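You operate a simulated robot arm through the tools that you are given. There is no shell and no other tool.

Carry out the task below with a simulated robot arm. There is one attempt and no reset: what you move stays moved.

Task
Pull the teal plug from the blue anchor, brush the dust off and push the cream plug in.
Fine: brush ahead of the cream plug; teal plug on the brown table, yellow hole brush back; the other anchor stays as it is. Set down upright: yellow hole brush. What is to be rubbed or washed off counts as gone when no trace of it is left.

The check looks at the end state, three seconds after you hand in, the way a careful person would. Anything else that was tipped, shoved, dropped, spilled or broken makes it a failure.

Robot
A 6-joint arm with a two-finger gripper, fixed in place. Base frame: the origin is at the foot of the arm, x ahead of it, y to its left, z up. Readings come in m, degrees, newtons and seconds.
Its first joint turns from -166.0 to 166.0 degrees. Payload 3.43 kg.
The tool frame sits at the grasp point between the pads (the TCP): z along the fingers, y along the line on which they close. The tips reach 0.02 m beyond it. The gripper opens to 0.19 m. The gripper's body begins 0.248 m behind the TCP.
Orientation is that of the tool frame in the base frame, as a unit quaternion [x, y, z, w]. With the fingers straight down and closing along the base's y, the tool's x points along the base's -x, its y along +y and its z along -z.

Tools
- The arm moves only by the tool play_rows. Its argument "targets" is a list of rows, each a list of 3 entries, a list of its own where there are three numbers: the shift along the tool's x, y, z in m, then the turn, a rotation vector about the tool's x, y, z in degrees, then the gripper command, from -1 (shut) to 1 (fully open), values between in proportion. In form: [[[x, y, z], [rx, ry, rz], jaw], ...]. A call has 1 to 20 rows; each row shifts and turns the commanded pose from where the row before left it, along the tool's axes as they then stand. A row lasts 0.2 s, in which the tool goes at most 0.05 m and 8.6 degrees; a call with a longer step from one row to the next is refused whole, and so is a gripper value outside its range. A pose out of reach is approached as far as the arm can. The call stops where the force on the tool passes 40 N (or 10 N more than at its start, if that is more) or the arm is blocked; 0.2 s more then pass. The fingers move at their own pace (about 0.153 m/s each) and stop on an object; they squeeze with about 39 N. The grip force told is the motor's: it shows also when the fingers shut on nothing. Time passes only in rows, and 0.2 s behind the last, so rows that do not move let the fingers close. The reply holds the time, the measured pose of the TCP, the force on the tool along the base axes, the opening and the grip force, in the units named above and with some noise, with the torque about the TCP (base axes, N m) and any sound that the robot's microphone picked up.
- Cameras (640 x 400 px; columns grow to the right, rows downward): "scene" is fixed at [0.4006, 0.4976, 1.6615]; the picture's right is [-0.99, 0.11, 0.00], its down [0.04, 0.36, -0.93] and it looks along [-0.10, -0.93, -0.36] (base axes); focal length 366 px, centre (320, 200). "wrist" rides on the gripper at [0.07, -0.008, -0.288] in the tool frame; the picture's right is [0.12, 0.99, 0.00], its down [-0.96, 0.11, -0.25] and it looks along [-0.25, 0.03, 0.97] (tool axes); focal length 261 px, centre (320, 200). There is no depth. A picture from a camera that has moved, and an enlarged one, comes with that camera's place and axes in the base frame and with its lens.
- camera(camera): a new picture of that camera. No time passes.
- raise_lower(by): slides the trunk up (or, below 0, down) by that many m; the arm rides with it, the base frame stays. It gives what a move gives, with no picture.
- close_up(camera, box): a new picture of the part [left, top, right, bottom] of that camera's present view, enlarged. No time passes.
- hand_in(): hands the job in; it is judged then, once.

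Nothing tells you positions but the pictures and the camera data. Unless the task says otherwise, let go and move clear before handing in.

The tools are called as a command line: name --argument value ..., lists and objects as JSON in quotes. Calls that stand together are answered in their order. play_rows: Moves the arm, as the interface text tells. Its arguments: {"type":"object","properties":{"targets":{"type":"array"}},"required":["targets"]} The other tools are called the same way: raise_lower (by) slides the trunk up or down; camera (camera) takes a picture; close_up (camera, box) takes an enlarged picture of a part of a camera's view; hand_in () hands the job in.

At the start:

```text
clock: 0.0
tcp_pos: [0.2464, -0.5972, 1.4325]
tool_rot: [-0.001, 1.0, 0.001, 0.0]
contact_force: [0.1, 0.7, 0.3]
moment: [0.0, -0.01, 0.02]
finger_gap: 0.1899
grasp_force: 0.0
trunk travel left (down, up): [-0.325, 0.115]
```

scene: 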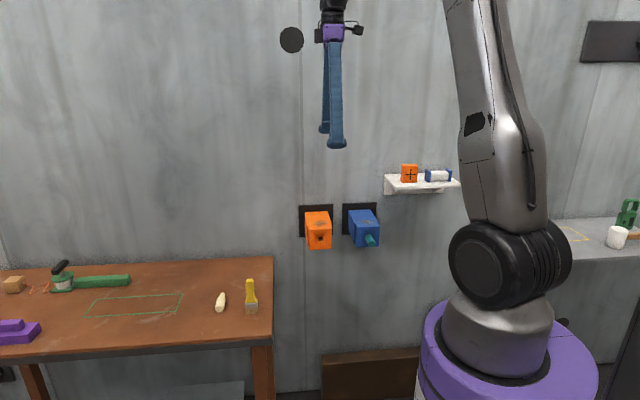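
wrist: 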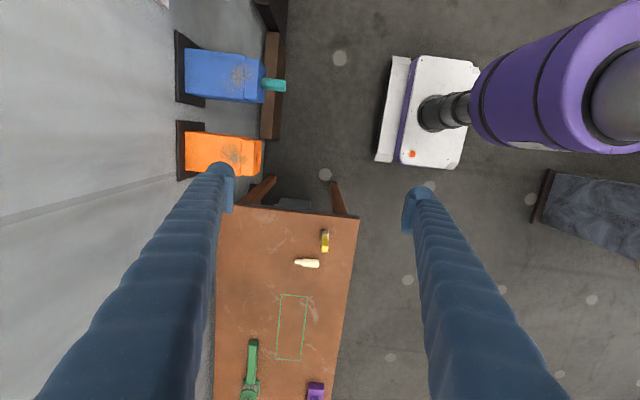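

I see a wall with an orange and a blue anchor (teal plug in the blue one), and a brown table with a cream plug, a yellow brush, and other things. I'll take enlarged looks first to locate everything.

close_up --camera "scene" --box '[280, 180, 440, 280]'

close_up --camera "scene" --box '[160, 250, 320, 350]'

close_up --camera "scene" --box '[0, 240, 200, 365]'

close_up --camera "wrist" --box '[160, 20, 320, 120]'

close_up --camera "wrist" --box '[210, 200, 370, 300]'

```text
4.00 times, centred on (360, 230) of scene
camera zoom: at [0.4006, 0.4976, 1.6615], right [-0.99, 0.11, 0.0], down [0.04, 0.36, -0.93], along [-0.1, -0.93, -0.36], focal length 1465 px, centre (160, 80)
```

zoom: 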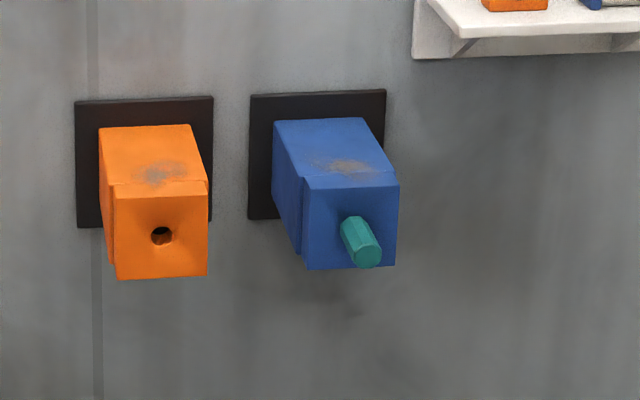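

```text
4.00 times, centred on (240, 300) of scene
camera zoom: at [0.4006, 0.4976, 1.6615], right [-0.99, 0.11, 0.0], down [0.04, 0.36, -0.93], along [-0.1, -0.93, -0.36], focal length 1465 px, centre (640, -200)
```

zoom: 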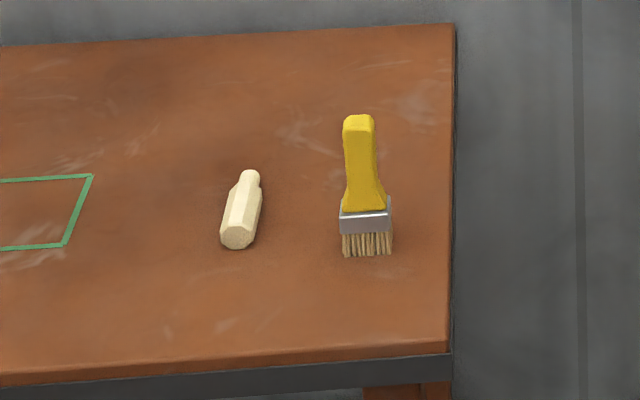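

```text
3.20 times, centred on (100, 302) of scene
camera zoom: at [0.4006, 0.4976, 1.6615], right [-0.99, 0.11, 0.0], down [0.04, 0.36, -0.93], along [-0.1, -0.93, -0.36], focal length 1172 px, centre (1024, -128)
```

zoom: 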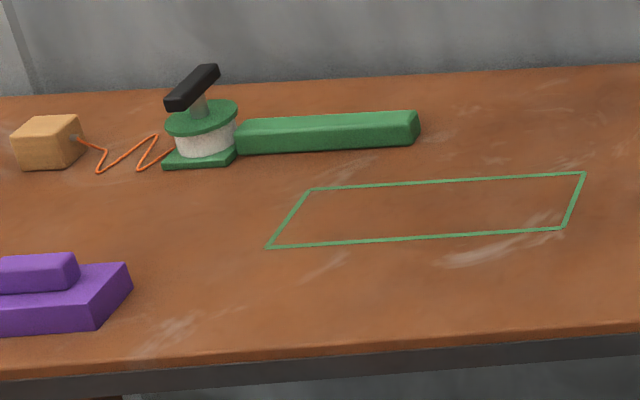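

```text
4.00 times, centred on (240, 70) of wrist
camera zoom: at [0.1758, -0.6058, 1.7201], right [-0.12, 0.99, 0.0], down [0.96, 0.11, 0.25], along [0.25, 0.03, -0.97], focal length 1043 px, centre (640, 720)
```

zoom: 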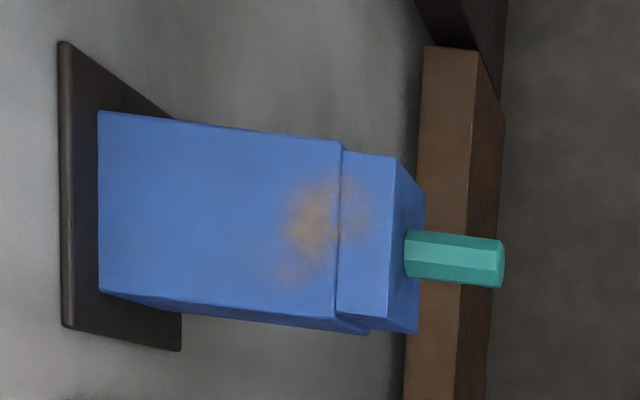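

```text
4.00 times, centred on (290, 250) of wrist
camera zoom: at [0.1758, -0.6058, 1.7201], right [-0.12, 0.99, 0.0], down [0.96, 0.11, 0.25], along [0.25, 0.03, -0.97], focal length 1043 px, centre (440, 0)
```

zoom: 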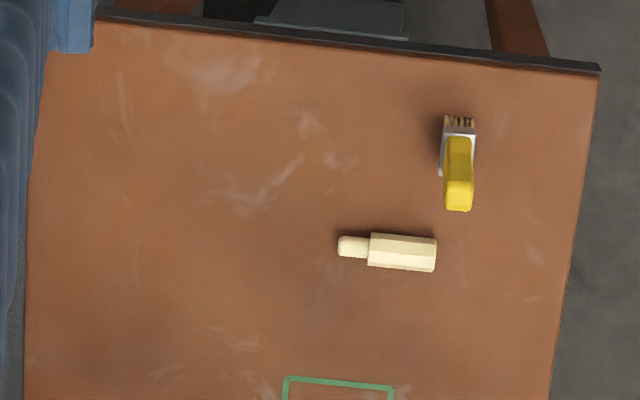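

The teal plug sticks out of the blue anchor at about (0.076, -0.70, 1.015), pointing +y. The brush stands on its bristles near (0.52, -0.55) on a table at z≈0.84, and the cream plug lies at about (0.637, -0.605) with its pin toward the wall. I'll turn the tool 90° so the fingers close along x, narrow the jaws, and look again.

play_rows --targets '[[[0, 0, 0], [0, 0, 8.2], 1], [[0, 0, 0], [0, 0, 8.2], 0.5], [[0, 0, 0], [0, 0, 8.2], 0.2], [[0, 0, 0], [0, 0, 8.2], 0.0], [[0, 0, 0], [0, 0, 8.2], -0.2], [[0, 0, 0], [0, 0, 8.2], -0.2], [[0, 0, 0], [0, 0, 8.2], -0.2], [[0, 0, 0], [0, 0, 8.2], -0.2], [[0, 0, 0], [0, 0, 8.2], -0.2], [[0, 0, 0], [0, 0, 8.2], -0.2], [[0, 0, 0], [0, 0, 8.0], -0.2], [[0, 0, 0], [0, 0, 0], -0.2]]'

camera --camera "wrist"

camera --camera "scene"

```text
clock: 2.6
tcp_pos: [0.246, -0.5976, 1.4318]
tool_rot: [0.708, 0.706, -0.001, 0.0]
contact_force: [0.4, 0.3, 0.1]
moment: [0.0, 0.01, 0.02]
finger_gap: 0.0762
grasp_force: 0.0
trunk travel left (down, up): [-0.325, 0.115]
```

```text
taken
camera wrist: at [0.2375, -0.5267, 1.7205], right [0.99, 0.12, 0.0], down [0.11, -0.96, 0.25], along [0.03, -0.25, -0.97], focal length 261 px, centre (320, 200)
```

wrist: 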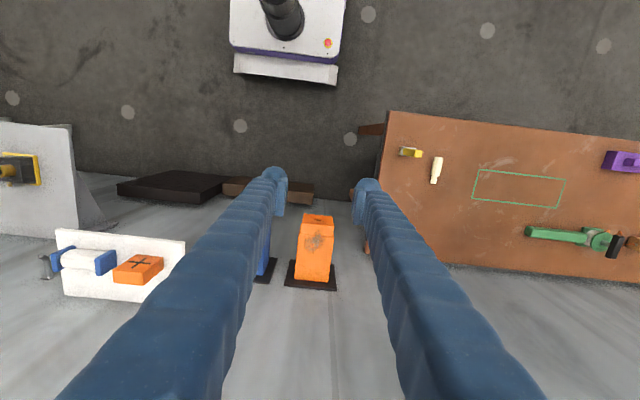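

```text
taken
```

scene: 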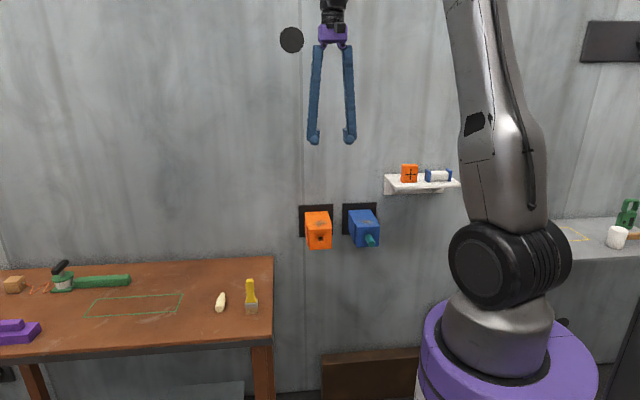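

The tool is now aligned with the fingers closing along x. Next I move above the teal plug at about (0.076, -0.732) and check before going down.

play_rows --targets '[[[-0.0168, -0.02125, 0.0225], [0, 0, 0], -0.2], [[-0.0168, -0.02125, 0.0225], [0, 0, 0], -0.2], [[-0.0168, -0.02125, 0.0225], [0, 0, 0], -0.2], [[-0.0168, -0.02125, 0.0225], [0, 0, 0], -0.2], [[-0.0168, -0.02125, 0.0225], [0, 0, 0], -0.2], [[-0.0168, -0.02125, 0.0225], [0, 0, 0], -0.2], [[-0.0168, -0.02125, 0.0225], [0, 0, 0], -0.2], [[-0.0168, -0.02125, 0.0225], [0, 0, 0], -0.2], [[0, 0, 0], [0, 0, 0], -0.2]]'

camera --camera "wrist"

close_up --camera "scene" --box '[260, 120, 500, 270]'

```text
clock: 4.6
tcp_pos: [0.076, -0.7319, 1.2543]
tool_rot: [0.707, 0.707, 0.0, 0.0]
contact_force: [1.0, 0.2, -0.1]
moment: [-0.01, 0.01, 0.02]
finger_gap: 0.0759
grasp_force: 0.1
trunk travel left (down, up): [-0.325, 0.115]
```

```text
taken
camera wrist: at [0.0684, -0.661, 1.542], right [0.99, 0.12, 0.0], down [0.12, -0.96, 0.25], along [0.03, -0.25, -0.97], focal length 261 px, centre (320, 200)
```

wrist: 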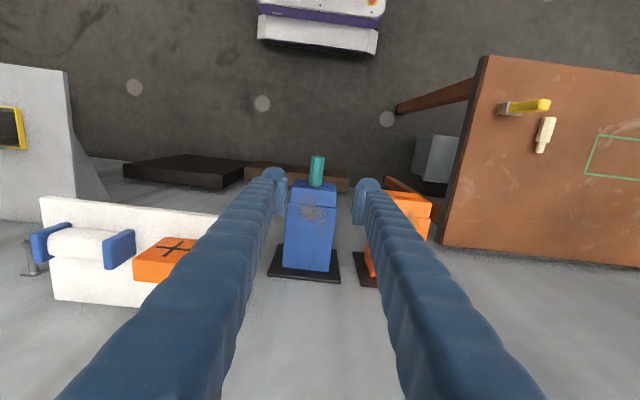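

```text
2.67 times, centred on (380, 195) of scene
camera zoom: at [0.4006, 0.4976, 1.6615], right [-0.99, 0.11, 0.0], down [0.04, 0.36, -0.93], along [-0.1, -0.93, -0.36], focal length 977 px, centre (160, 213)
```

zoom: 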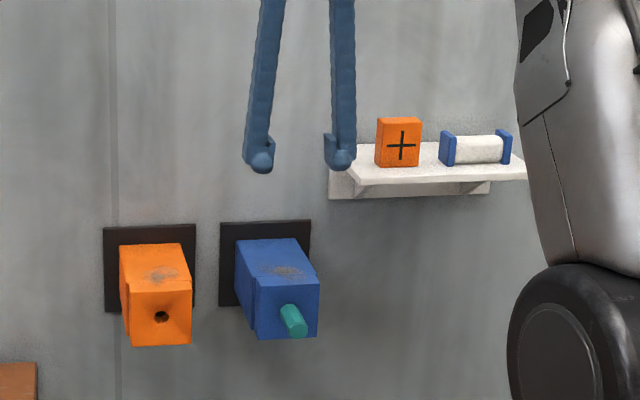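

The fingers hang above the plug. I take an enlarged wrist view to refine the plug's location.

close_up --camera "wrist" --box '[260, 140, 380, 290]'

close_up --camera "wrist" --box '[285, 145, 349, 185]'

```text
2.67 times, centred on (320, 215) of wrist
camera zoom: at [0.0684, -0.661, 1.542], right [0.99, 0.12, 0.0], down [0.12, -0.96, 0.25], along [0.03, -0.25, -0.97], focal length 695 px, centre (320, 160)
```

zoom: 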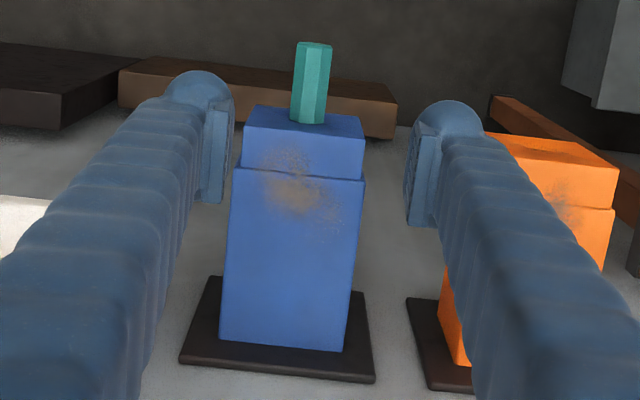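

```text
10.00 times, centred on (317, 165) of wrist
camera zoom: at [0.0684, -0.661, 1.542], right [0.99, 0.12, 0.0], down [0.12, -0.96, 0.25], along [0.03, -0.25, -0.97], focal length 2606 px, centre (350, 550)
```

zoom: 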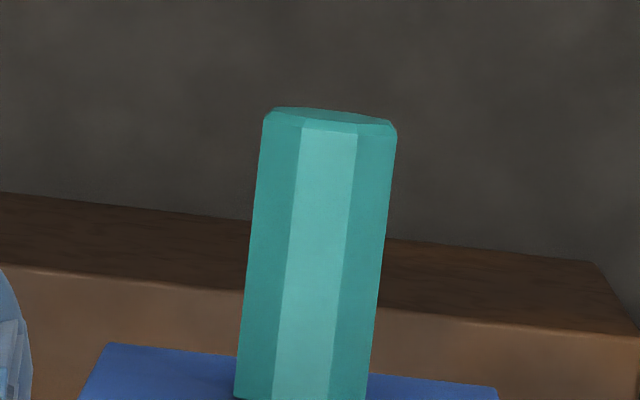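

The plug looks a few millimetres left of the jaw centre. I go down to just above it with a small correction, then look again.

play_rows --targets '[[[0, -0.004, 0.04], [0, 0, 0], -0.2], [[0, 0, 0.04], [0, 0, 0], -0.2], [[0, 0, 0.04], [0, 0, 0], -0.2], [[0, 0, 0.04], [0, 0, 0], -0.2], [[0, 0, 0.02], [0, 0, 0], -0.2], [[0, 0, 0], [0, 0, 0], -0.2]]'

close_up --camera "wrist" --box '[256, 130, 384, 210]'

close_up --camera "scene" --box '[310, 180, 430, 255]'

```text
clock: 6.0
tcp_pos: [0.0709, -0.7328, 1.0732]
tool_rot: [0.707, 0.707, 0.0, 0.0]
contact_force: [-0.8, -0.5, 0.1]
moment: [-0.01, 0.0, 0.01]
finger_gap: 0.076
grasp_force: 0.0
trunk travel left (down, up): [-0.325, 0.115]
```

```text
5.00 times, centred on (320, 170) of wrist
camera zoom: at [0.064, -0.6613, 1.3609], right [0.99, 0.12, 0.0], down [0.11, -0.96, 0.25], along [0.03, -0.25, -0.97], focal length 1303 px, centre (320, 350)
```

zoom: 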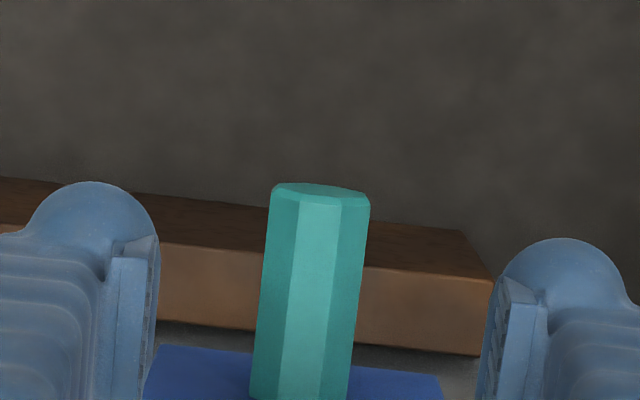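

```text
5.33 times, centred on (370, 218) of scene
camera zoom: at [0.4006, 0.4976, 1.6615], right [-0.99, 0.11, 0.0], down [0.04, 0.36, -0.93], along [-0.1, -0.93, -0.36], focal length 1953 px, centre (53, 107)
```

zoom: 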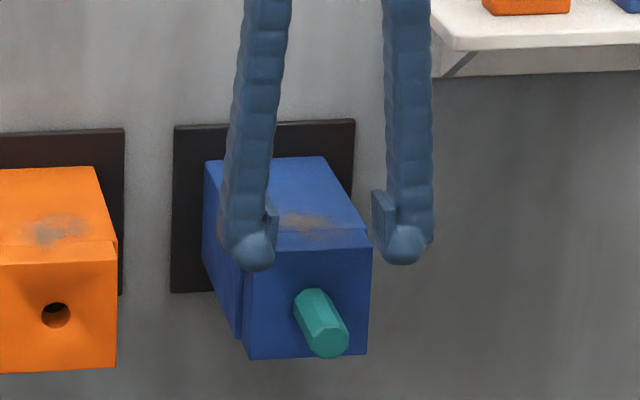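

The plug sits about 2 mm left of the jaw centre, at about (0.069, -0.732, 1.012). I lower to it with that correction and close.

play_rows --targets '[[[0.003, -0.0017, 0.03], [0, 0, 0], -0.2], [[0, 0, 0.031], [0, 0, 0], -0.2], [[0, 0, 0], [0, 0, 0], -0.2]]'

close_up --camera "wrist" --box '[256, 130, 384, 210]'

close_up --camera "scene" --box '[310, 180, 430, 255]'

```text
clock: 6.8
tcp_pos: [0.0706, -0.7294, 1.0104]
tool_rot: [0.707, 0.707, 0.0, 0.0]
contact_force: [0.1, 0.6, -0.5]
moment: [0.02, -0.01, 0.0]
finger_gap: 0.0761
grasp_force: 0.1
trunk travel left (down, up): [-0.325, 0.115]
```

```text
5.00 times, centred on (320, 170) of wrist
camera zoom: at [0.0623, -0.6576, 1.2987], right [0.99, 0.12, 0.0], down [0.11, -0.96, 0.25], along [0.03, -0.25, -0.97], focal length 1303 px, centre (320, 350)
```

zoom: 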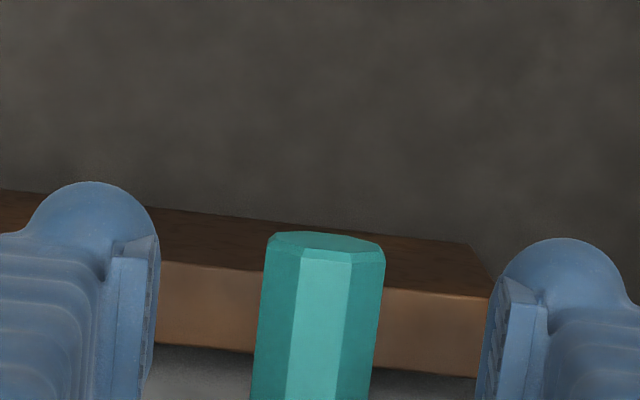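

```text
5.33 times, centred on (370, 218) of scene
camera zoom: at [0.4006, 0.4976, 1.6615], right [-0.99, 0.11, 0.0], down [0.04, 0.36, -0.93], along [-0.1, -0.93, -0.36], focal length 1953 px, centre (53, 107)
```

zoom: 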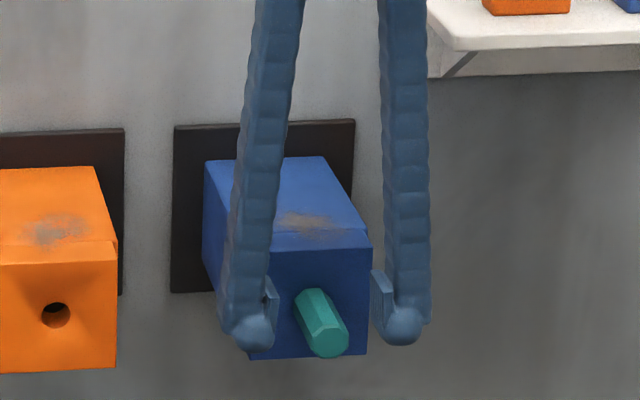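

The plug is now centred between the pads, so I close the jaws on it.

play_rows --targets '[[[0, 0, 0], [0, 0, 0], -0.5], [[0, 0, 0], [0, 0, 0], -0.8], [[0, 0, 0], [0, 0, 0], -1], [[0, 0, 0], [0, 0, 0], -1]]'

```text
clock: 7.8
tcp_pos: [0.0695, -0.7284, 1.0104]
tool_rot: [0.708, 0.706, 0.0, 0.0]
contact_force: [-6.1, 1.8, 2.4]
moment: [-0.01, 0.06, -0.07]
finger_gap: 0.0258
grasp_force: 39.2
trunk travel left (down, up): [-0.325, 0.115]
```

The grip holds (gap 0.026, 39 N). I pull straight out along +y in small steps.

play_rows --targets '[[[0.004, 0, 0], [0, 0, 0], -1], [[0.004, 0, 0], [0, 0, 0], -1], [[0.004, 0, 0], [0, 0, 0], -1], [[0.004, 0, 0], [0, 0, 0], -1], [[0.004, 0, 0], [0, 0, 0], -1]]'

close_up --camera "scene" --box '[310, 180, 430, 255]'

```text
clock: 9.0
tcp_pos: [0.0703, -0.7087, 1.0113]
tool_rot: [0.707, 0.707, 0.001, 0.0]
contact_force: [1.1, -1.0, -0.2]
moment: [0.03, -0.01, 0.02]
finger_gap: 0.0257
grasp_force: 39.1
trunk travel left (down, up): [-0.325, 0.115]
```

```text
5.33 times, centred on (370, 218) of scene
camera zoom: at [0.4006, 0.4976, 1.6615], right [-0.99, 0.11, 0.0], down [0.04, 0.36, -0.93], along [-0.1, -0.93, -0.36], focal length 1953 px, centre (53, 107)
```

zoom: 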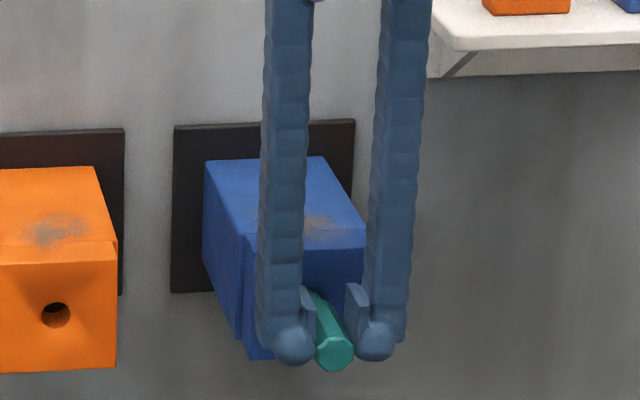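

The plug comes out freely. I keep pulling well clear of the anchor and then look at it.

play_rows --targets '[[[0.005, 0, 0], [0, 0, 0], -1], [[0.01, 0, 0], [0, 0, 0], -1], [[0.015, 0, 0], [0, 0, 0], -1], [[0.02, 0, 0], [0, 0, 0], -1], [[0.03, 0, 0], [0, 0, 0], -1], [[0.03, 0, 0], [0, 0, 0], -1], [[0, 0, 0], [0, 0, 0], -1]]'

close_up --camera "scene" --box '[290, 180, 450, 280]'

camera --camera "wrist"

```text
clock: 10.6
tcp_pos: [0.0698, -0.5978, 1.0126]
tool_rot: [0.707, 0.707, 0.0, 0.0]
contact_force: [-0.8, -0.1, 0.0]
moment: [-0.04, 0.0, 0.0]
finger_gap: 0.0256
grasp_force: 38.7
trunk travel left (down, up): [-0.325, 0.115]
```

```text
4.00 times, centred on (370, 230) of scene
camera zoom: at [0.4006, 0.4976, 1.6615], right [-0.99, 0.11, 0.0], down [0.04, 0.36, -0.93], along [-0.1, -0.93, -0.36], focal length 1465 px, centre (120, 80)
```

zoom: 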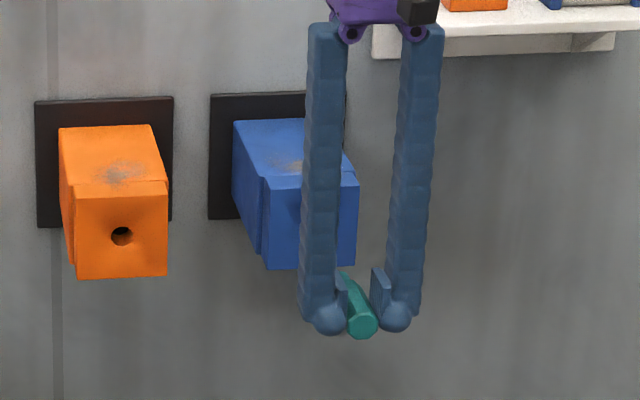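

```text
taken
camera wrist: at [0.062, -0.5271, 1.2994], right [0.99, 0.12, 0.0], down [0.11, -0.96, 0.25], along [0.03, -0.25, -0.97], focal length 261 px, centre (320, 200)
```

wrist: 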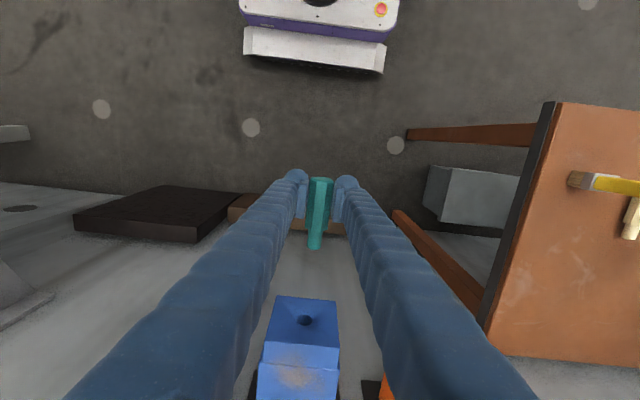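

The teal plug is out. I look closer at the hole and dust on the blue anchor, and at the plug in the grip.

close_up --camera "wrist" --box '[240, 280, 368, 360]'

close_up --camera "wrist" --box '[256, 160, 384, 260]'

close_up --camera "wrist" --box '[480, 90, 640, 250]'

```text
5.00 times, centred on (304, 320) of wrist
camera zoom: at [0.062, -0.5271, 1.2994], right [0.99, 0.12, 0.0], down [0.11, -0.96, 0.25], along [0.03, -0.25, -0.97], focal length 1303 px, centre (400, -400)
```

zoom: 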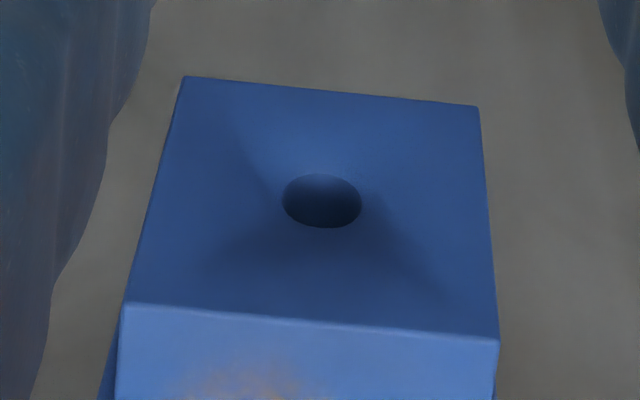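

```text
4.00 times, centred on (320, 210) of wrist
camera zoom: at [0.062, -0.5271, 1.2994], right [0.99, 0.12, 0.0], down [0.11, -0.96, 0.25], along [0.03, -0.25, -0.97], focal length 1043 px, centre (320, 160)
```

zoom: 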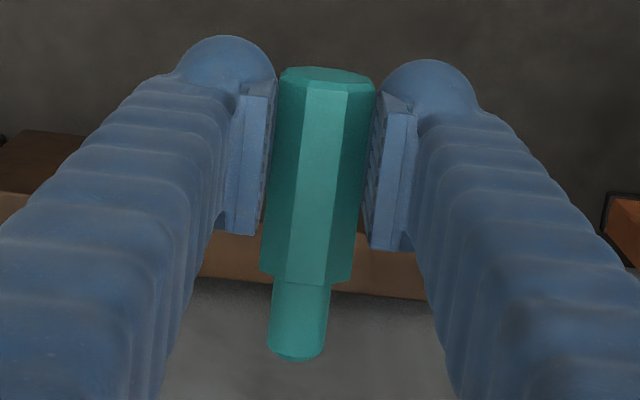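

```text
2.50 times, centred on (560, 170) of wrist
camera zoom: at [0.062, -0.5271, 1.2994], right [0.99, 0.12, 0.0], down [0.11, -0.96, 0.25], along [0.03, -0.25, -0.97], focal length 652 px, centre (-280, 275)
```

zoom: 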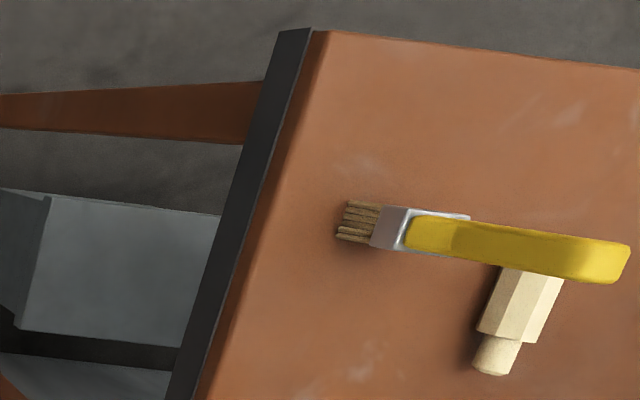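

The blue hole has a funnel lead-in and the pin is about 17–18 mm thick. Next I raise the teal plug and carry it over a free spot on the table around (0.53, -0.71).

play_rows --targets '[[[0, 0, -0.03], [0, 0, 0], -1], [[0, 0, -0.04], [0, 0, 0], -1], [[0, 0, -0.04], [0, 0, 0], -1], [[0, 0, -0.04], [0, 0, 0], -1], [[-0.0102, 0.0418, 0], [0, 0, 0], -1], [[-0.0102, 0.0418, 0], [0, 0, 0], -1], [[-0.0102, 0.0418, 0], [0, 0, 0], -1], [[-0.0102, 0.0418, 0], [0, 0, 0], -1], [[-0.0102, 0.0418, 0], [0, 0, 0], -1], [[-0.0102, 0.0418, 0], [0, 0, 0], -1], [[-0.0102, 0.0418, 0], [0, 0, 0], -1], [[-0.0102, 0.0418, 0], [0, 0, 0], -1], [[-0.0102, 0.0418, 0], [0, 0, 0], -1], [[-0.0102, 0.0418, 0], [0, 0, 0], -1], [[-0.0102, 0.0418, 0], [0, 0, 0], -1], [[0, 0, 0], [0, 0, 0], -1]]'

camera --camera "wrist"

camera --camera "scene"

```text
clock: 14.0
tcp_pos: [0.5314, -0.7136, 1.1645]
tool_rot: [0.707, 0.707, 0.0, -0.001]
contact_force: [-0.6, -0.1, -0.3]
moment: [0.03, -0.06, 0.0]
finger_gap: 0.0258
grasp_force: 39.0
trunk travel left (down, up): [-0.325, 0.115]
```

```text
taken
camera wrist: at [0.5222, -0.643, 1.4522], right [0.99, 0.12, 0.0], down [0.11, -0.96, 0.25], along [0.03, -0.25, -0.97], focal length 261 px, centre (320, 200)
```

wrist: 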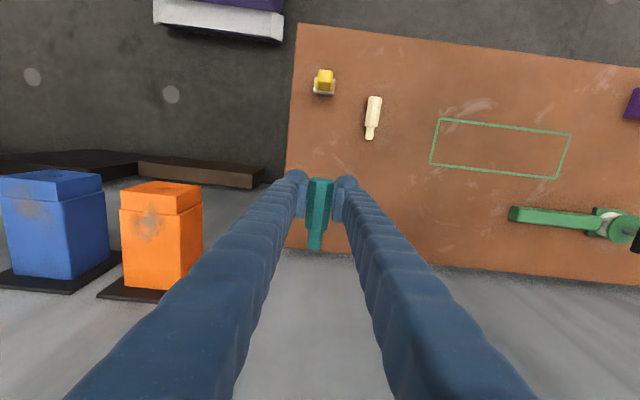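

```text
taken
```

scene: 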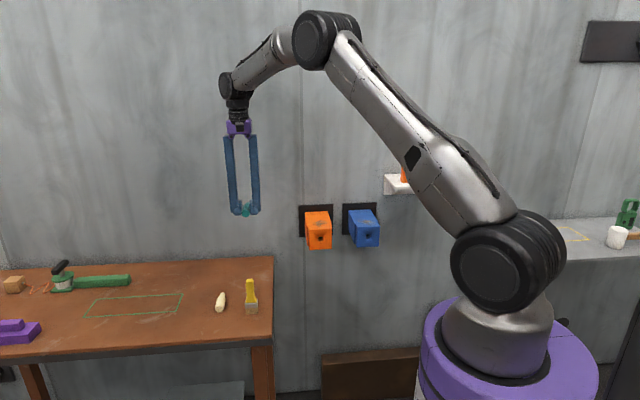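

Placement spot is clear. I shift slightly toward the table and go down to just above its surface.

play_rows --targets '[[[0.002, 0.03, 0.03], [0, 0, 0], -1], [[0, 0, 0.045], [0, 0, 0], -1], [[0, 0, 0.045], [0, 0, 0], -1], [[0, 0, 0.045], [0, 0, 0], -1], [[0, 0, 0.045], [0, 0, 0], -1], [[0, 0, 0.035], [0, 0, 0], -1], [[0, 0, 0.025], [0, 0, 0], -1], [[0, 0, 0], [0, 0, 0], -1]]'

close_up --camera "scene" --box '[180, 220, 300, 320]'

close_up --camera "wrist" --box '[240, 20, 432, 260]'

```text
clock: 15.8
tcp_pos: [0.56, -0.7101, 0.8912]
tool_rot: [0.707, 0.707, -0.001, 0.0]
contact_force: [-0.1, 0.3, -0.2]
moment: [0.04, 0.01, -0.01]
finger_gap: 0.0259
grasp_force: 39.1
trunk travel left (down, up): [-0.325, 0.115]
```

```text
4.00 times, centred on (240, 270) of scene
camera zoom: at [0.4006, 0.4976, 1.6615], right [-0.99, 0.11, 0.0], down [0.04, 0.36, -0.93], along [-0.1, -0.93, -0.36], focal length 1465 px, centre (640, -80)
```

zoom: 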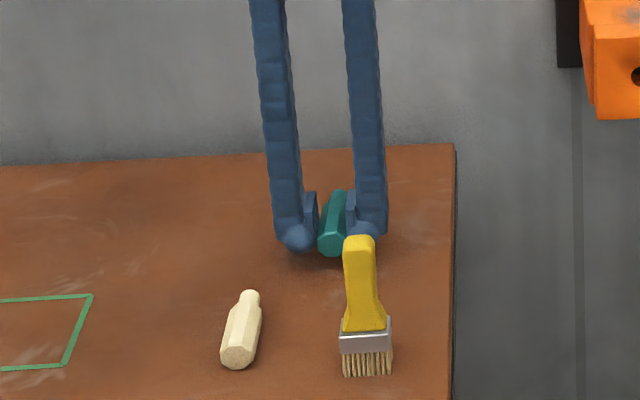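

```text
1.67 times, centred on (336, 140) of wrist
camera zoom: at [0.5523, -0.6404, 1.1798], right [0.99, 0.12, 0.0], down [0.11, -0.96, 0.25], along [0.03, -0.25, -0.97], focal length 434 px, centre (293, 300)
```

zoom: 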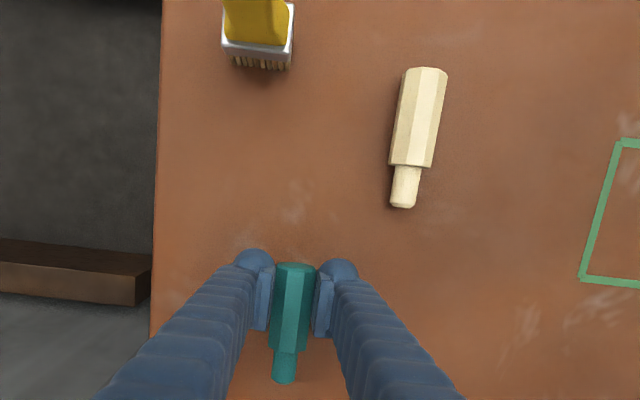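

About 2–3 cm remain to the table. I lower the rest slowly.

play_rows --targets '[[[0, 0, 0.01], [0, 0, 0], -1], [[0, 0, 0.008], [0, 0, 0], -1], [[0, 0, 0.002], [0, 0, 0], -1], [[0, 0, 0], [0, 0, 0], -1]]'

close_up --camera "scene" --box '[220, 250, 300, 300]'

```text
clock: 16.8
tcp_pos: [0.5603, -0.7109, 0.8744]
tool_rot: [0.707, 0.707, 0.0, 0.001]
contact_force: [2.1, 2.6, 19.5]
moment: [0.1, 0.0, 0.02]
finger_gap: 0.0258
grasp_force: 39.1
trunk travel left (down, up): [-0.325, 0.115]
```

```text
8.00 times, centred on (260, 275) of scene
camera zoom: at [0.4006, 0.4976, 1.6615], right [-0.99, 0.11, 0.0], down [0.04, 0.36, -0.93], along [-0.1, -0.93, -0.36], focal length 2930 px, centre (800, -400)
```

zoom: 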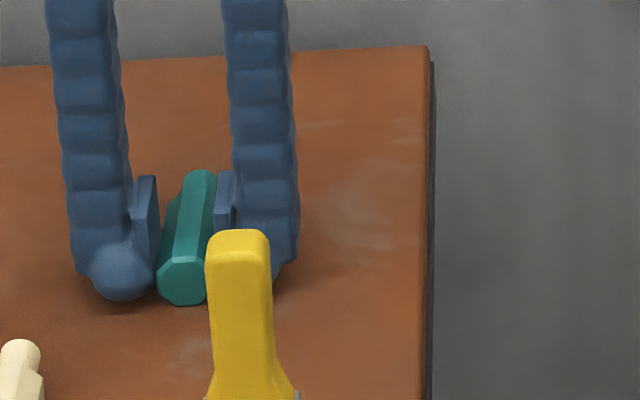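

The fingertips touch the table at TCP z≈0.874, so the table top is near z≈0.854. I ease off slightly and open gently.

play_rows --targets '[[[0, 0, -0.0025], [0, 0, 0], -1], [[0, 0, 0], [0, 0, 0], -0.76], [[0, 0, 0], [0, 0, 0], -0.73], [[0, 0, 0], [0, 0, 0], -0.715], [[0, 0, 0], [0, 0, 0], -0.7], [[0, 0, 0], [0, 0, 0], -0.68], [[0, 0, 0], [0, 0, 0], -0.64], [[0, 0, 0], [0, 0, 0], -0.58], [[0, 0, 0], [0, 0, 0], -0.5], [[0, 0, 0], [0, 0, 0], -0.4], [[0, 0, 0], [0, 0, 0], -0.4]]'

close_up --camera "scene" --box '[220, 250, 300, 300]'

close_up --camera "wrist" --box '[256, 160, 384, 260]'

```text
clock: 19.2
tcp_pos: [0.5606, -0.7088, 0.8747]
tool_rot: [0.707, 0.707, 0.0, 0.0]
contact_force: [0.0, 0.2, -0.1]
moment: [-0.01, 0.01, 0.0]
finger_gap: 0.0569
grasp_force: 0.2
trunk travel left (down, up): [-0.325, 0.115]
```

```text
8.00 times, centred on (260, 275) of scene
camera zoom: at [0.4006, 0.4976, 1.6615], right [-0.99, 0.11, 0.0], down [0.04, 0.36, -0.93], along [-0.1, -0.93, -0.36], focal length 2930 px, centre (800, -400)
```

zoom: 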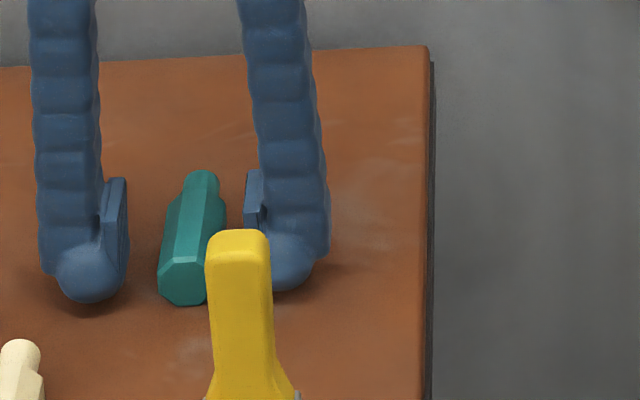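

```text
4.00 times, centred on (320, 210) of wrist
camera zoom: at [0.5524, -0.6392, 1.1623], right [0.99, 0.12, 0.0], down [0.11, -0.96, 0.25], along [0.03, -0.25, -0.97], focal length 1043 px, centre (320, 160)
```

zoom: 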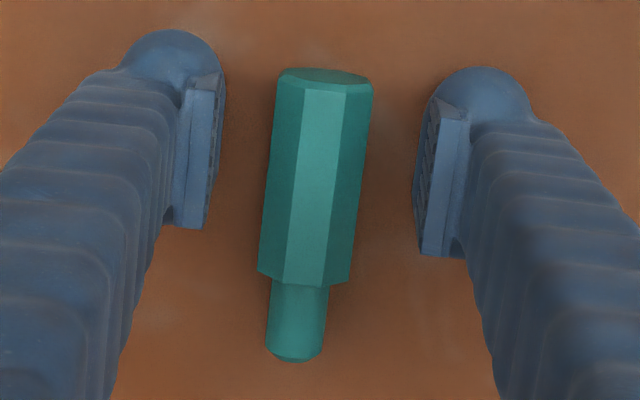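

The teal plug lies flat on the table without moving, and I'm released. I now rise and move over the brush, taking new views to locate it.

play_rows --targets '[[[0, 0, -0.02], [0, 0, 0], -0.4], [[0, 0, -0.045], [0, 0, 0], -0.4], [[0, 0, -0.045], [0, 0, 0], -0.4], [[0, 0, -0.045], [0, 0, 0], -0.4], [[0, 0, -0.045], [0, 0, 0], -0.4], [[0, 0, -0.045], [0, 0, 0], -0.4], [[0, 0, -0.03], [0, 0, 0], -0.4], [[0.0395, -0.00975, 0], [0, 0, 0], -0.4], [[0.0395, -0.00975, 0], [0, 0, 0], -0.3], [[0.0395, -0.00975, 0], [0, 0, 0], -0.3], [[0.0395, -0.00975, 0], [0, 0, 0], -0.3], [[0, 0, 0], [0, 0, 0], -0.3]]'

camera --camera "wrist"

close_up --camera "wrist" --box '[272, 120, 400, 200]'

close_up --camera "scene" --box '[200, 250, 280, 330]'

```text
clock: 21.8
tcp_pos: [0.5224, -0.5507, 1.1498]
tool_rot: [0.708, 0.706, -0.001, -0.001]
contact_force: [0.0, -0.2, 0.2]
moment: [-0.02, 0.02, 0.0]
finger_gap: 0.0667
grasp_force: 0.1
trunk travel left (down, up): [-0.325, 0.115]
```

```text
taken
camera wrist: at [0.5144, -0.4803, 1.4374], right [0.99, 0.12, 0.0], down [0.11, -0.96, 0.25], along [0.03, -0.25, -0.97], focal length 261 px, centre (320, 200)
```

wrist: 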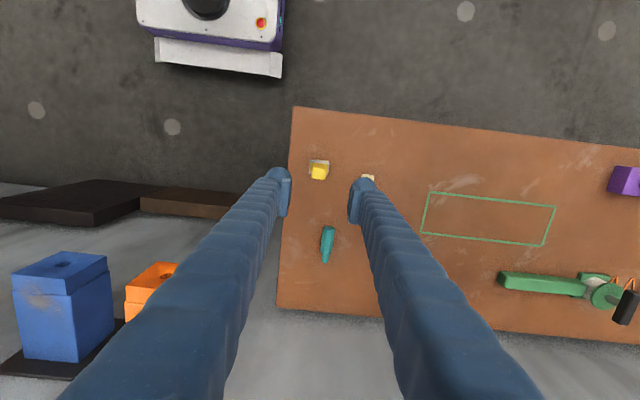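

```text
5.00 times, centred on (336, 160) of wrist
camera zoom: at [0.5144, -0.4803, 1.4374], right [0.99, 0.12, 0.0], down [0.11, -0.96, 0.25], along [0.03, -0.25, -0.97], focal length 1303 px, centre (240, 400)
```

zoom: 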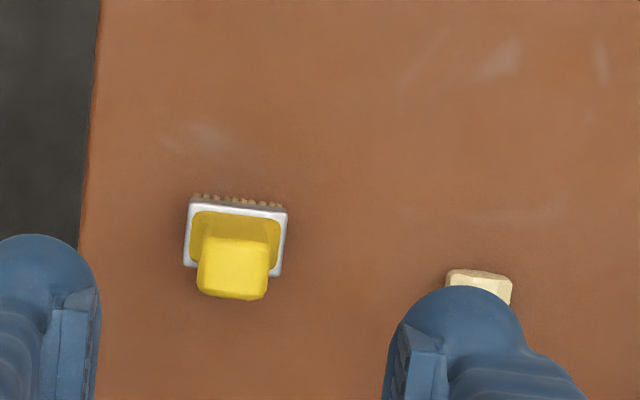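

```text
5.00 times, centred on (240, 290) of scene
camera zoom: at [0.4006, 0.4976, 1.6615], right [-0.99, 0.11, 0.0], down [0.04, 0.36, -0.93], along [-0.1, -0.93, -0.36], focal length 1831 px, centre (720, -250)
```

zoom: 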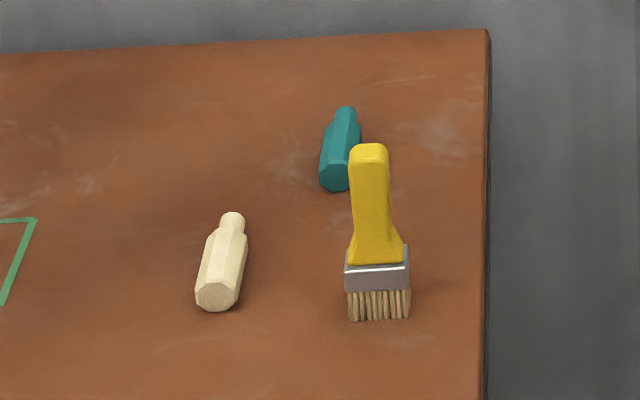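

The brush stands vertical almost exactly under the jaws, so I lower onto its handle to about z=0.952 and check.

play_rows --targets '[[[0.001, -0.0014, 0.04], [0, 0, 0], -0.3], [[0, 0, 0.04], [0, 0, 0], -0.3], [[0, 0, 0.04], [0, 0, 0], -0.3], [[0, 0, 0.04], [0, 0, 0], -0.3], [[0, 0, 0.038], [0, 0, 0], -0.3], [[0, 0, 0], [0, 0, 0], -0.3]]'

close_up --camera "wrist" --box '[256, 140, 384, 220]'

close_up --camera "scene" --box '[200, 240, 296, 320]'

```text
clock: 23.2
tcp_pos: [0.5199, -0.5532, 0.9512]
tool_rot: [0.708, 0.707, 0.0, 0.0]
contact_force: [0.0, -0.3, 0.1]
moment: [0.02, 0.0, 0.02]
finger_gap: 0.0663
grasp_force: 0.1
trunk travel left (down, up): [-0.325, 0.115]
```

```text
5.00 times, centred on (320, 180) of wrist
camera zoom: at [0.5111, -0.4818, 1.2398], right [0.99, 0.12, 0.0], down [0.11, -0.96, 0.25], along [0.03, -0.25, -0.97], focal length 1303 px, centre (320, 300)
```

zoom: 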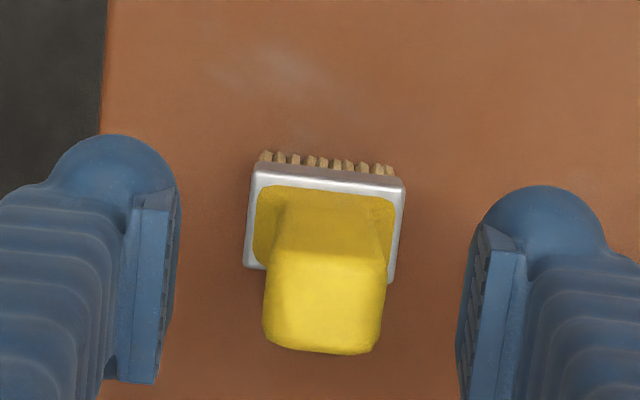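

```text
5.00 times, centred on (248, 280) of scene
camera zoom: at [0.4006, 0.4976, 1.6615], right [-0.99, 0.11, 0.0], down [0.04, 0.36, -0.93], along [-0.1, -0.93, -0.36], focal length 1831 px, centre (680, -200)
```

zoom: 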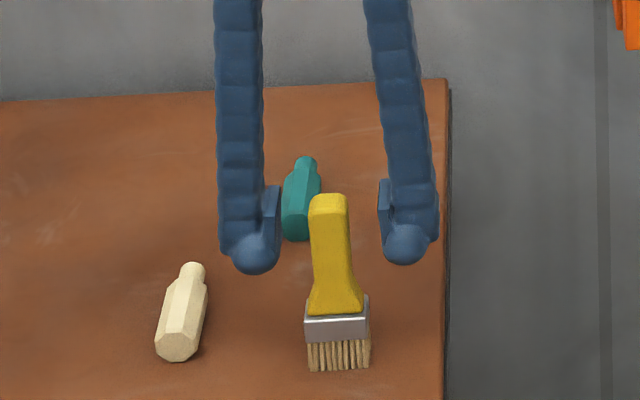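

The handle is centred in x and about 4 mm toward +y; I correct that and close on it.

play_rows --targets '[[[0.004, 0.001, 0], [0, 0, 0], -0.3], [[0, 0, 0], [0, 0, 0], -0.5], [[0, 0, 0], [0, 0, 0], -0.65], [[0, 0, 0], [0, 0, 0], -0.7], [[0, 0, 0], [0, 0, 0], -0.74], [[0, 0, 0], [0, 0, 0], -0.78], [[0, 0, 0], [0, 0, 0], -1], [[0, 0, 0], [0, 0, 0], -1]]'

close_up --camera "wrist" --box '[256, 140, 384, 220]'

close_up --camera "scene" --box '[200, 240, 296, 320]'

```text
clock: 25.0
tcp_pos: [0.5213, -0.5474, 0.9525]
tool_rot: [0.707, 0.707, 0.0, 0.001]
contact_force: [0.1, 0.1, 0.0]
moment: [0.01, -0.05, 0.01]
finger_gap: 0.0245
grasp_force: 38.9
trunk travel left (down, up): [-0.325, 0.115]
```

```text
5.00 times, centred on (320, 180) of wrist
camera zoom: at [0.5128, -0.4774, 1.24], right [0.99, 0.12, 0.0], down [0.11, -0.96, 0.25], along [0.03, -0.25, -0.97], focal length 1303 px, centre (320, 300)
```

zoom: 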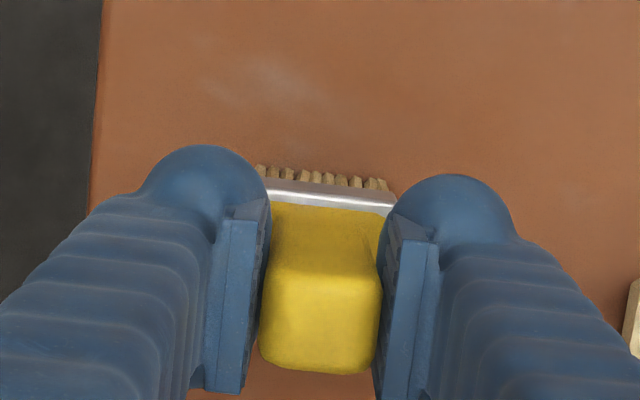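

```text
5.00 times, centred on (248, 280) of scene
camera zoom: at [0.4006, 0.4976, 1.6615], right [-0.99, 0.11, 0.0], down [0.04, 0.36, -0.93], along [-0.1, -0.93, -0.36], focal length 1831 px, centre (680, -200)
```

zoom: 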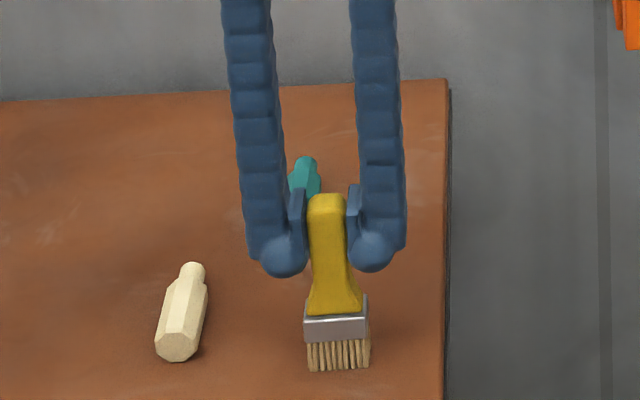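

The brush is held, with bristles about 0.0975 m below the TCP (return pose is TCP (0.521, -0.547, 0.9525)). I lift it and bring it in front of and above the blue anchor.

play_rows --targets '[[[0, 0, -0.02], [0, 0, 0], -1], [[0, 0, -0.045], [0, 0, 0], -1], [[0, 0, -0.045], [0, 0, 0], -1], [[0, 0, -0.045], [0, 0, 0], -1], [[0, 0, -0.045], [0, 0, 0], -1], [[0, 0, -0.045], [0, 0, 0], -1], [[0, 0, -0.045], [0, 0, 0], -1], [[0, 0, -0.045], [0, 0, 0], -1], [[0, 0, -0.015], [0, 0, 0], -1], [[-0.01387, -0.04103, 0], [0, 0, 0], -1], [[-0.01387, -0.04103, 0], [0, 0, 0], -1], [[-0.01387, -0.04103, 0], [0, 0, 0], -1], [[-0.01387, -0.04103, 0], [0, 0, 0], -1], [[-0.01387, -0.04103, 0], [0, 0, 0], -1], [[-0.01387, -0.04103, 0], [0, 0, 0], -1], [[-0.01387, -0.04103, 0], [0, 0, 0], -1], [[-0.01387, -0.04103, 0], [0, 0, 0], -1], [[-0.01387, -0.04103, 0], [0, 0, 0], -1], [[-0.01387, -0.04103, 0], [0, 0, 0], -1], [[-0.01387, -0.04103, 0], [0, 0, 0], -1]]'

camera --camera "wrist"

close_up --camera "scene" --box '[300, 130, 460, 260]'

close_up --camera "wrist" --box '[256, 160, 400, 280]'

```text
clock: 29.2
tcp_pos: [0.0678, -0.6969, 1.2996]
tool_rot: [0.708, 0.707, 0.0, -0.001]
contact_force: [-0.7, -0.4, -1.5]
moment: [0.04, -0.06, 0.02]
finger_gap: 0.0247
grasp_force: 38.6
trunk travel left (down, up): [-0.325, 0.115]
```

```text
taken
camera wrist: at [0.0588, -0.6276, 1.5884], right [0.99, 0.12, 0.0], down [0.11, -0.96, 0.25], along [0.03, -0.24, -0.97], focal length 261 px, centre (320, 200)
```

wrist: 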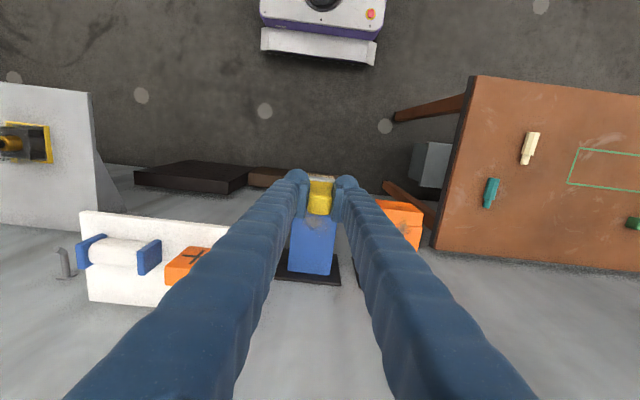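

```text
3.08 times, centred on (380, 195) of scene
camera zoom: at [0.4006, 0.4976, 1.6615], right [-0.99, 0.11, 0.0], down [0.04, 0.36, -0.93], along [-0.1, -0.93, -0.36], focal length 1127 px, centre (135, 215)
```

zoom: 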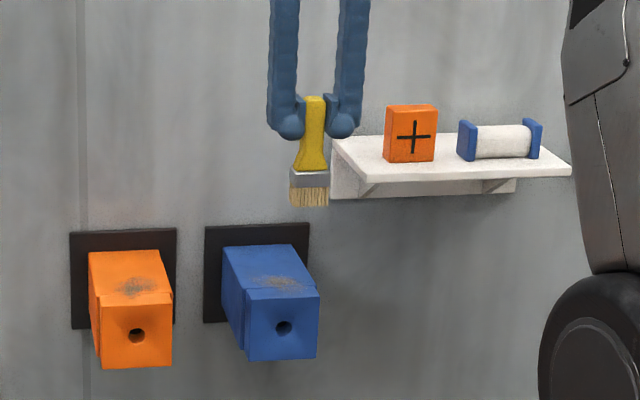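

```text
3.33 times, centred on (328, 220) of wrist
camera zoom: at [0.0588, -0.6276, 1.5884], right [0.99, 0.12, 0.0], down [0.11, -0.96, 0.25], along [0.03, -0.24, -0.97], focal length 869 px, centre (293, 133)
```

zoom: 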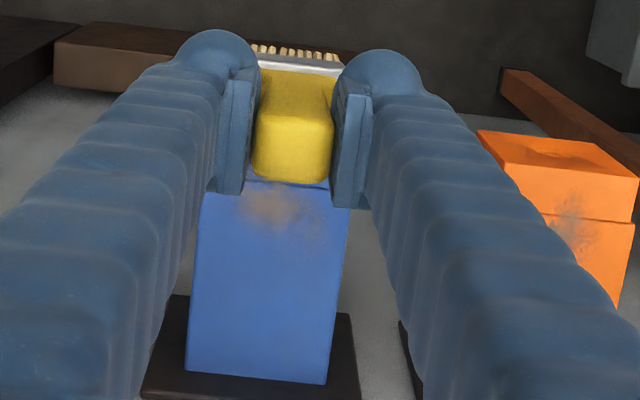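

The brush hangs in front of the blue anchor. I zoom on the anchor's top for the dust's extent and any step between the blocks.

close_up --camera "scene" --box '[345, 205, 393, 250]'

close_up --camera "scene" --box '[300, 205, 348, 250]'

```text
8.89 times, centred on (369, 228) of scene
camera zoom: at [0.4006, 0.4976, 1.6615], right [-0.99, 0.11, 0.0], down [0.04, 0.36, -0.93], along [-0.1, -0.93, -0.36], focal length 3255 px, centre (-116, -44)
```

zoom: 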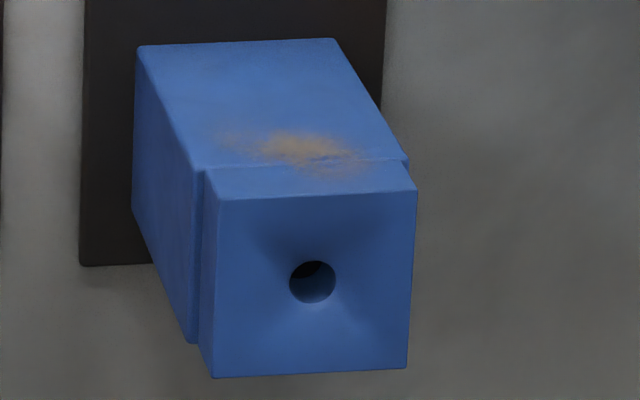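

```text
8.89 times, centred on (324, 228) of scene
camera zoom: at [0.4006, 0.4976, 1.6615], right [-0.99, 0.11, 0.0], down [0.04, 0.36, -0.93], along [-0.1, -0.93, -0.36], focal length 3255 px, centre (284, -44)
```

zoom: 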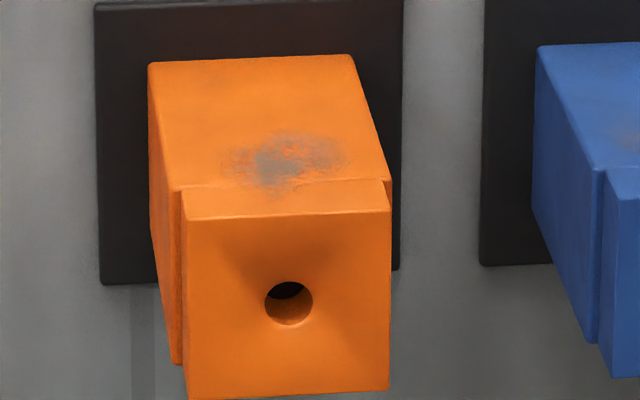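

The body block is about 4 mm larger than the front block; dust lies on its front part (x≈0.04–0.10, y≈-0.775 to -0.84, top z≈1.05) and slightly over onto the front block. I move over it and lower toward contact.

play_rows --targets '[[[-0.041, 0.001, 0], [0, 0, 0], -1], [[-0.041, 0.001, 0], [0, 0, 0], -1], [[-0.041, 0, 0], [0, 0, 0], -1], [[0, 0, 0.04], [0, 0, 0], -1], [[0, 0, 0.04], [0, 0, 0], -1], [[0, 0, 0.04], [0, 0, 0], -1], [[0, 0, 0.012], [0, 0, 0], -1], [[0, 0, 0], [0, 0, 0], -1]]'

close_up --camera "scene" --box '[330, 180, 410, 250]'

close_up --camera "wrist" --box '[256, 130, 400, 280]'

```text
clock: 31.0
tcp_pos: [0.0723, -0.8222, 1.1688]
tool_rot: [0.707, 0.707, 0.0, 0.0]
contact_force: [0.8, -0.1, -1.5]
moment: [0.01, 0.0, 0.0]
finger_gap: 0.0248
grasp_force: 39.0
trunk travel left (down, up): [-0.325, 0.115]
```

```text
5.71 times, centred on (370, 215) of scene
camera zoom: at [0.4006, 0.4976, 1.6615], right [-0.99, 0.11, 0.0], down [0.04, 0.36, -0.93], along [-0.1, -0.93, -0.36], focal length 2093 px, centre (34, 114)
```

zoom: 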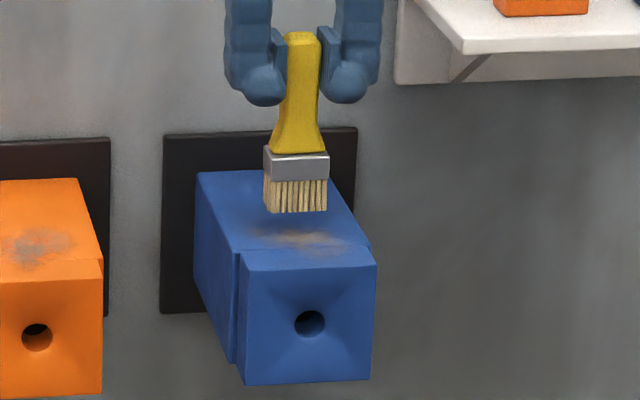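

```text
2.67 times, centred on (328, 205) of wrist
camera zoom: at [0.0638, -0.7512, 1.4565], right [0.99, 0.12, 0.0], down [0.11, -0.96, 0.25], along [0.03, -0.25, -0.97], focal length 695 px, centre (299, 187)
```

zoom: 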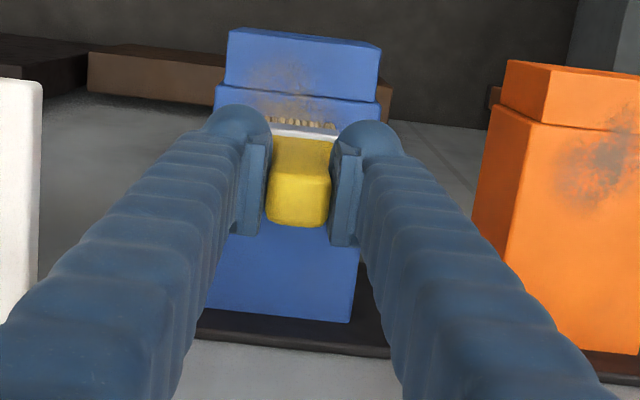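

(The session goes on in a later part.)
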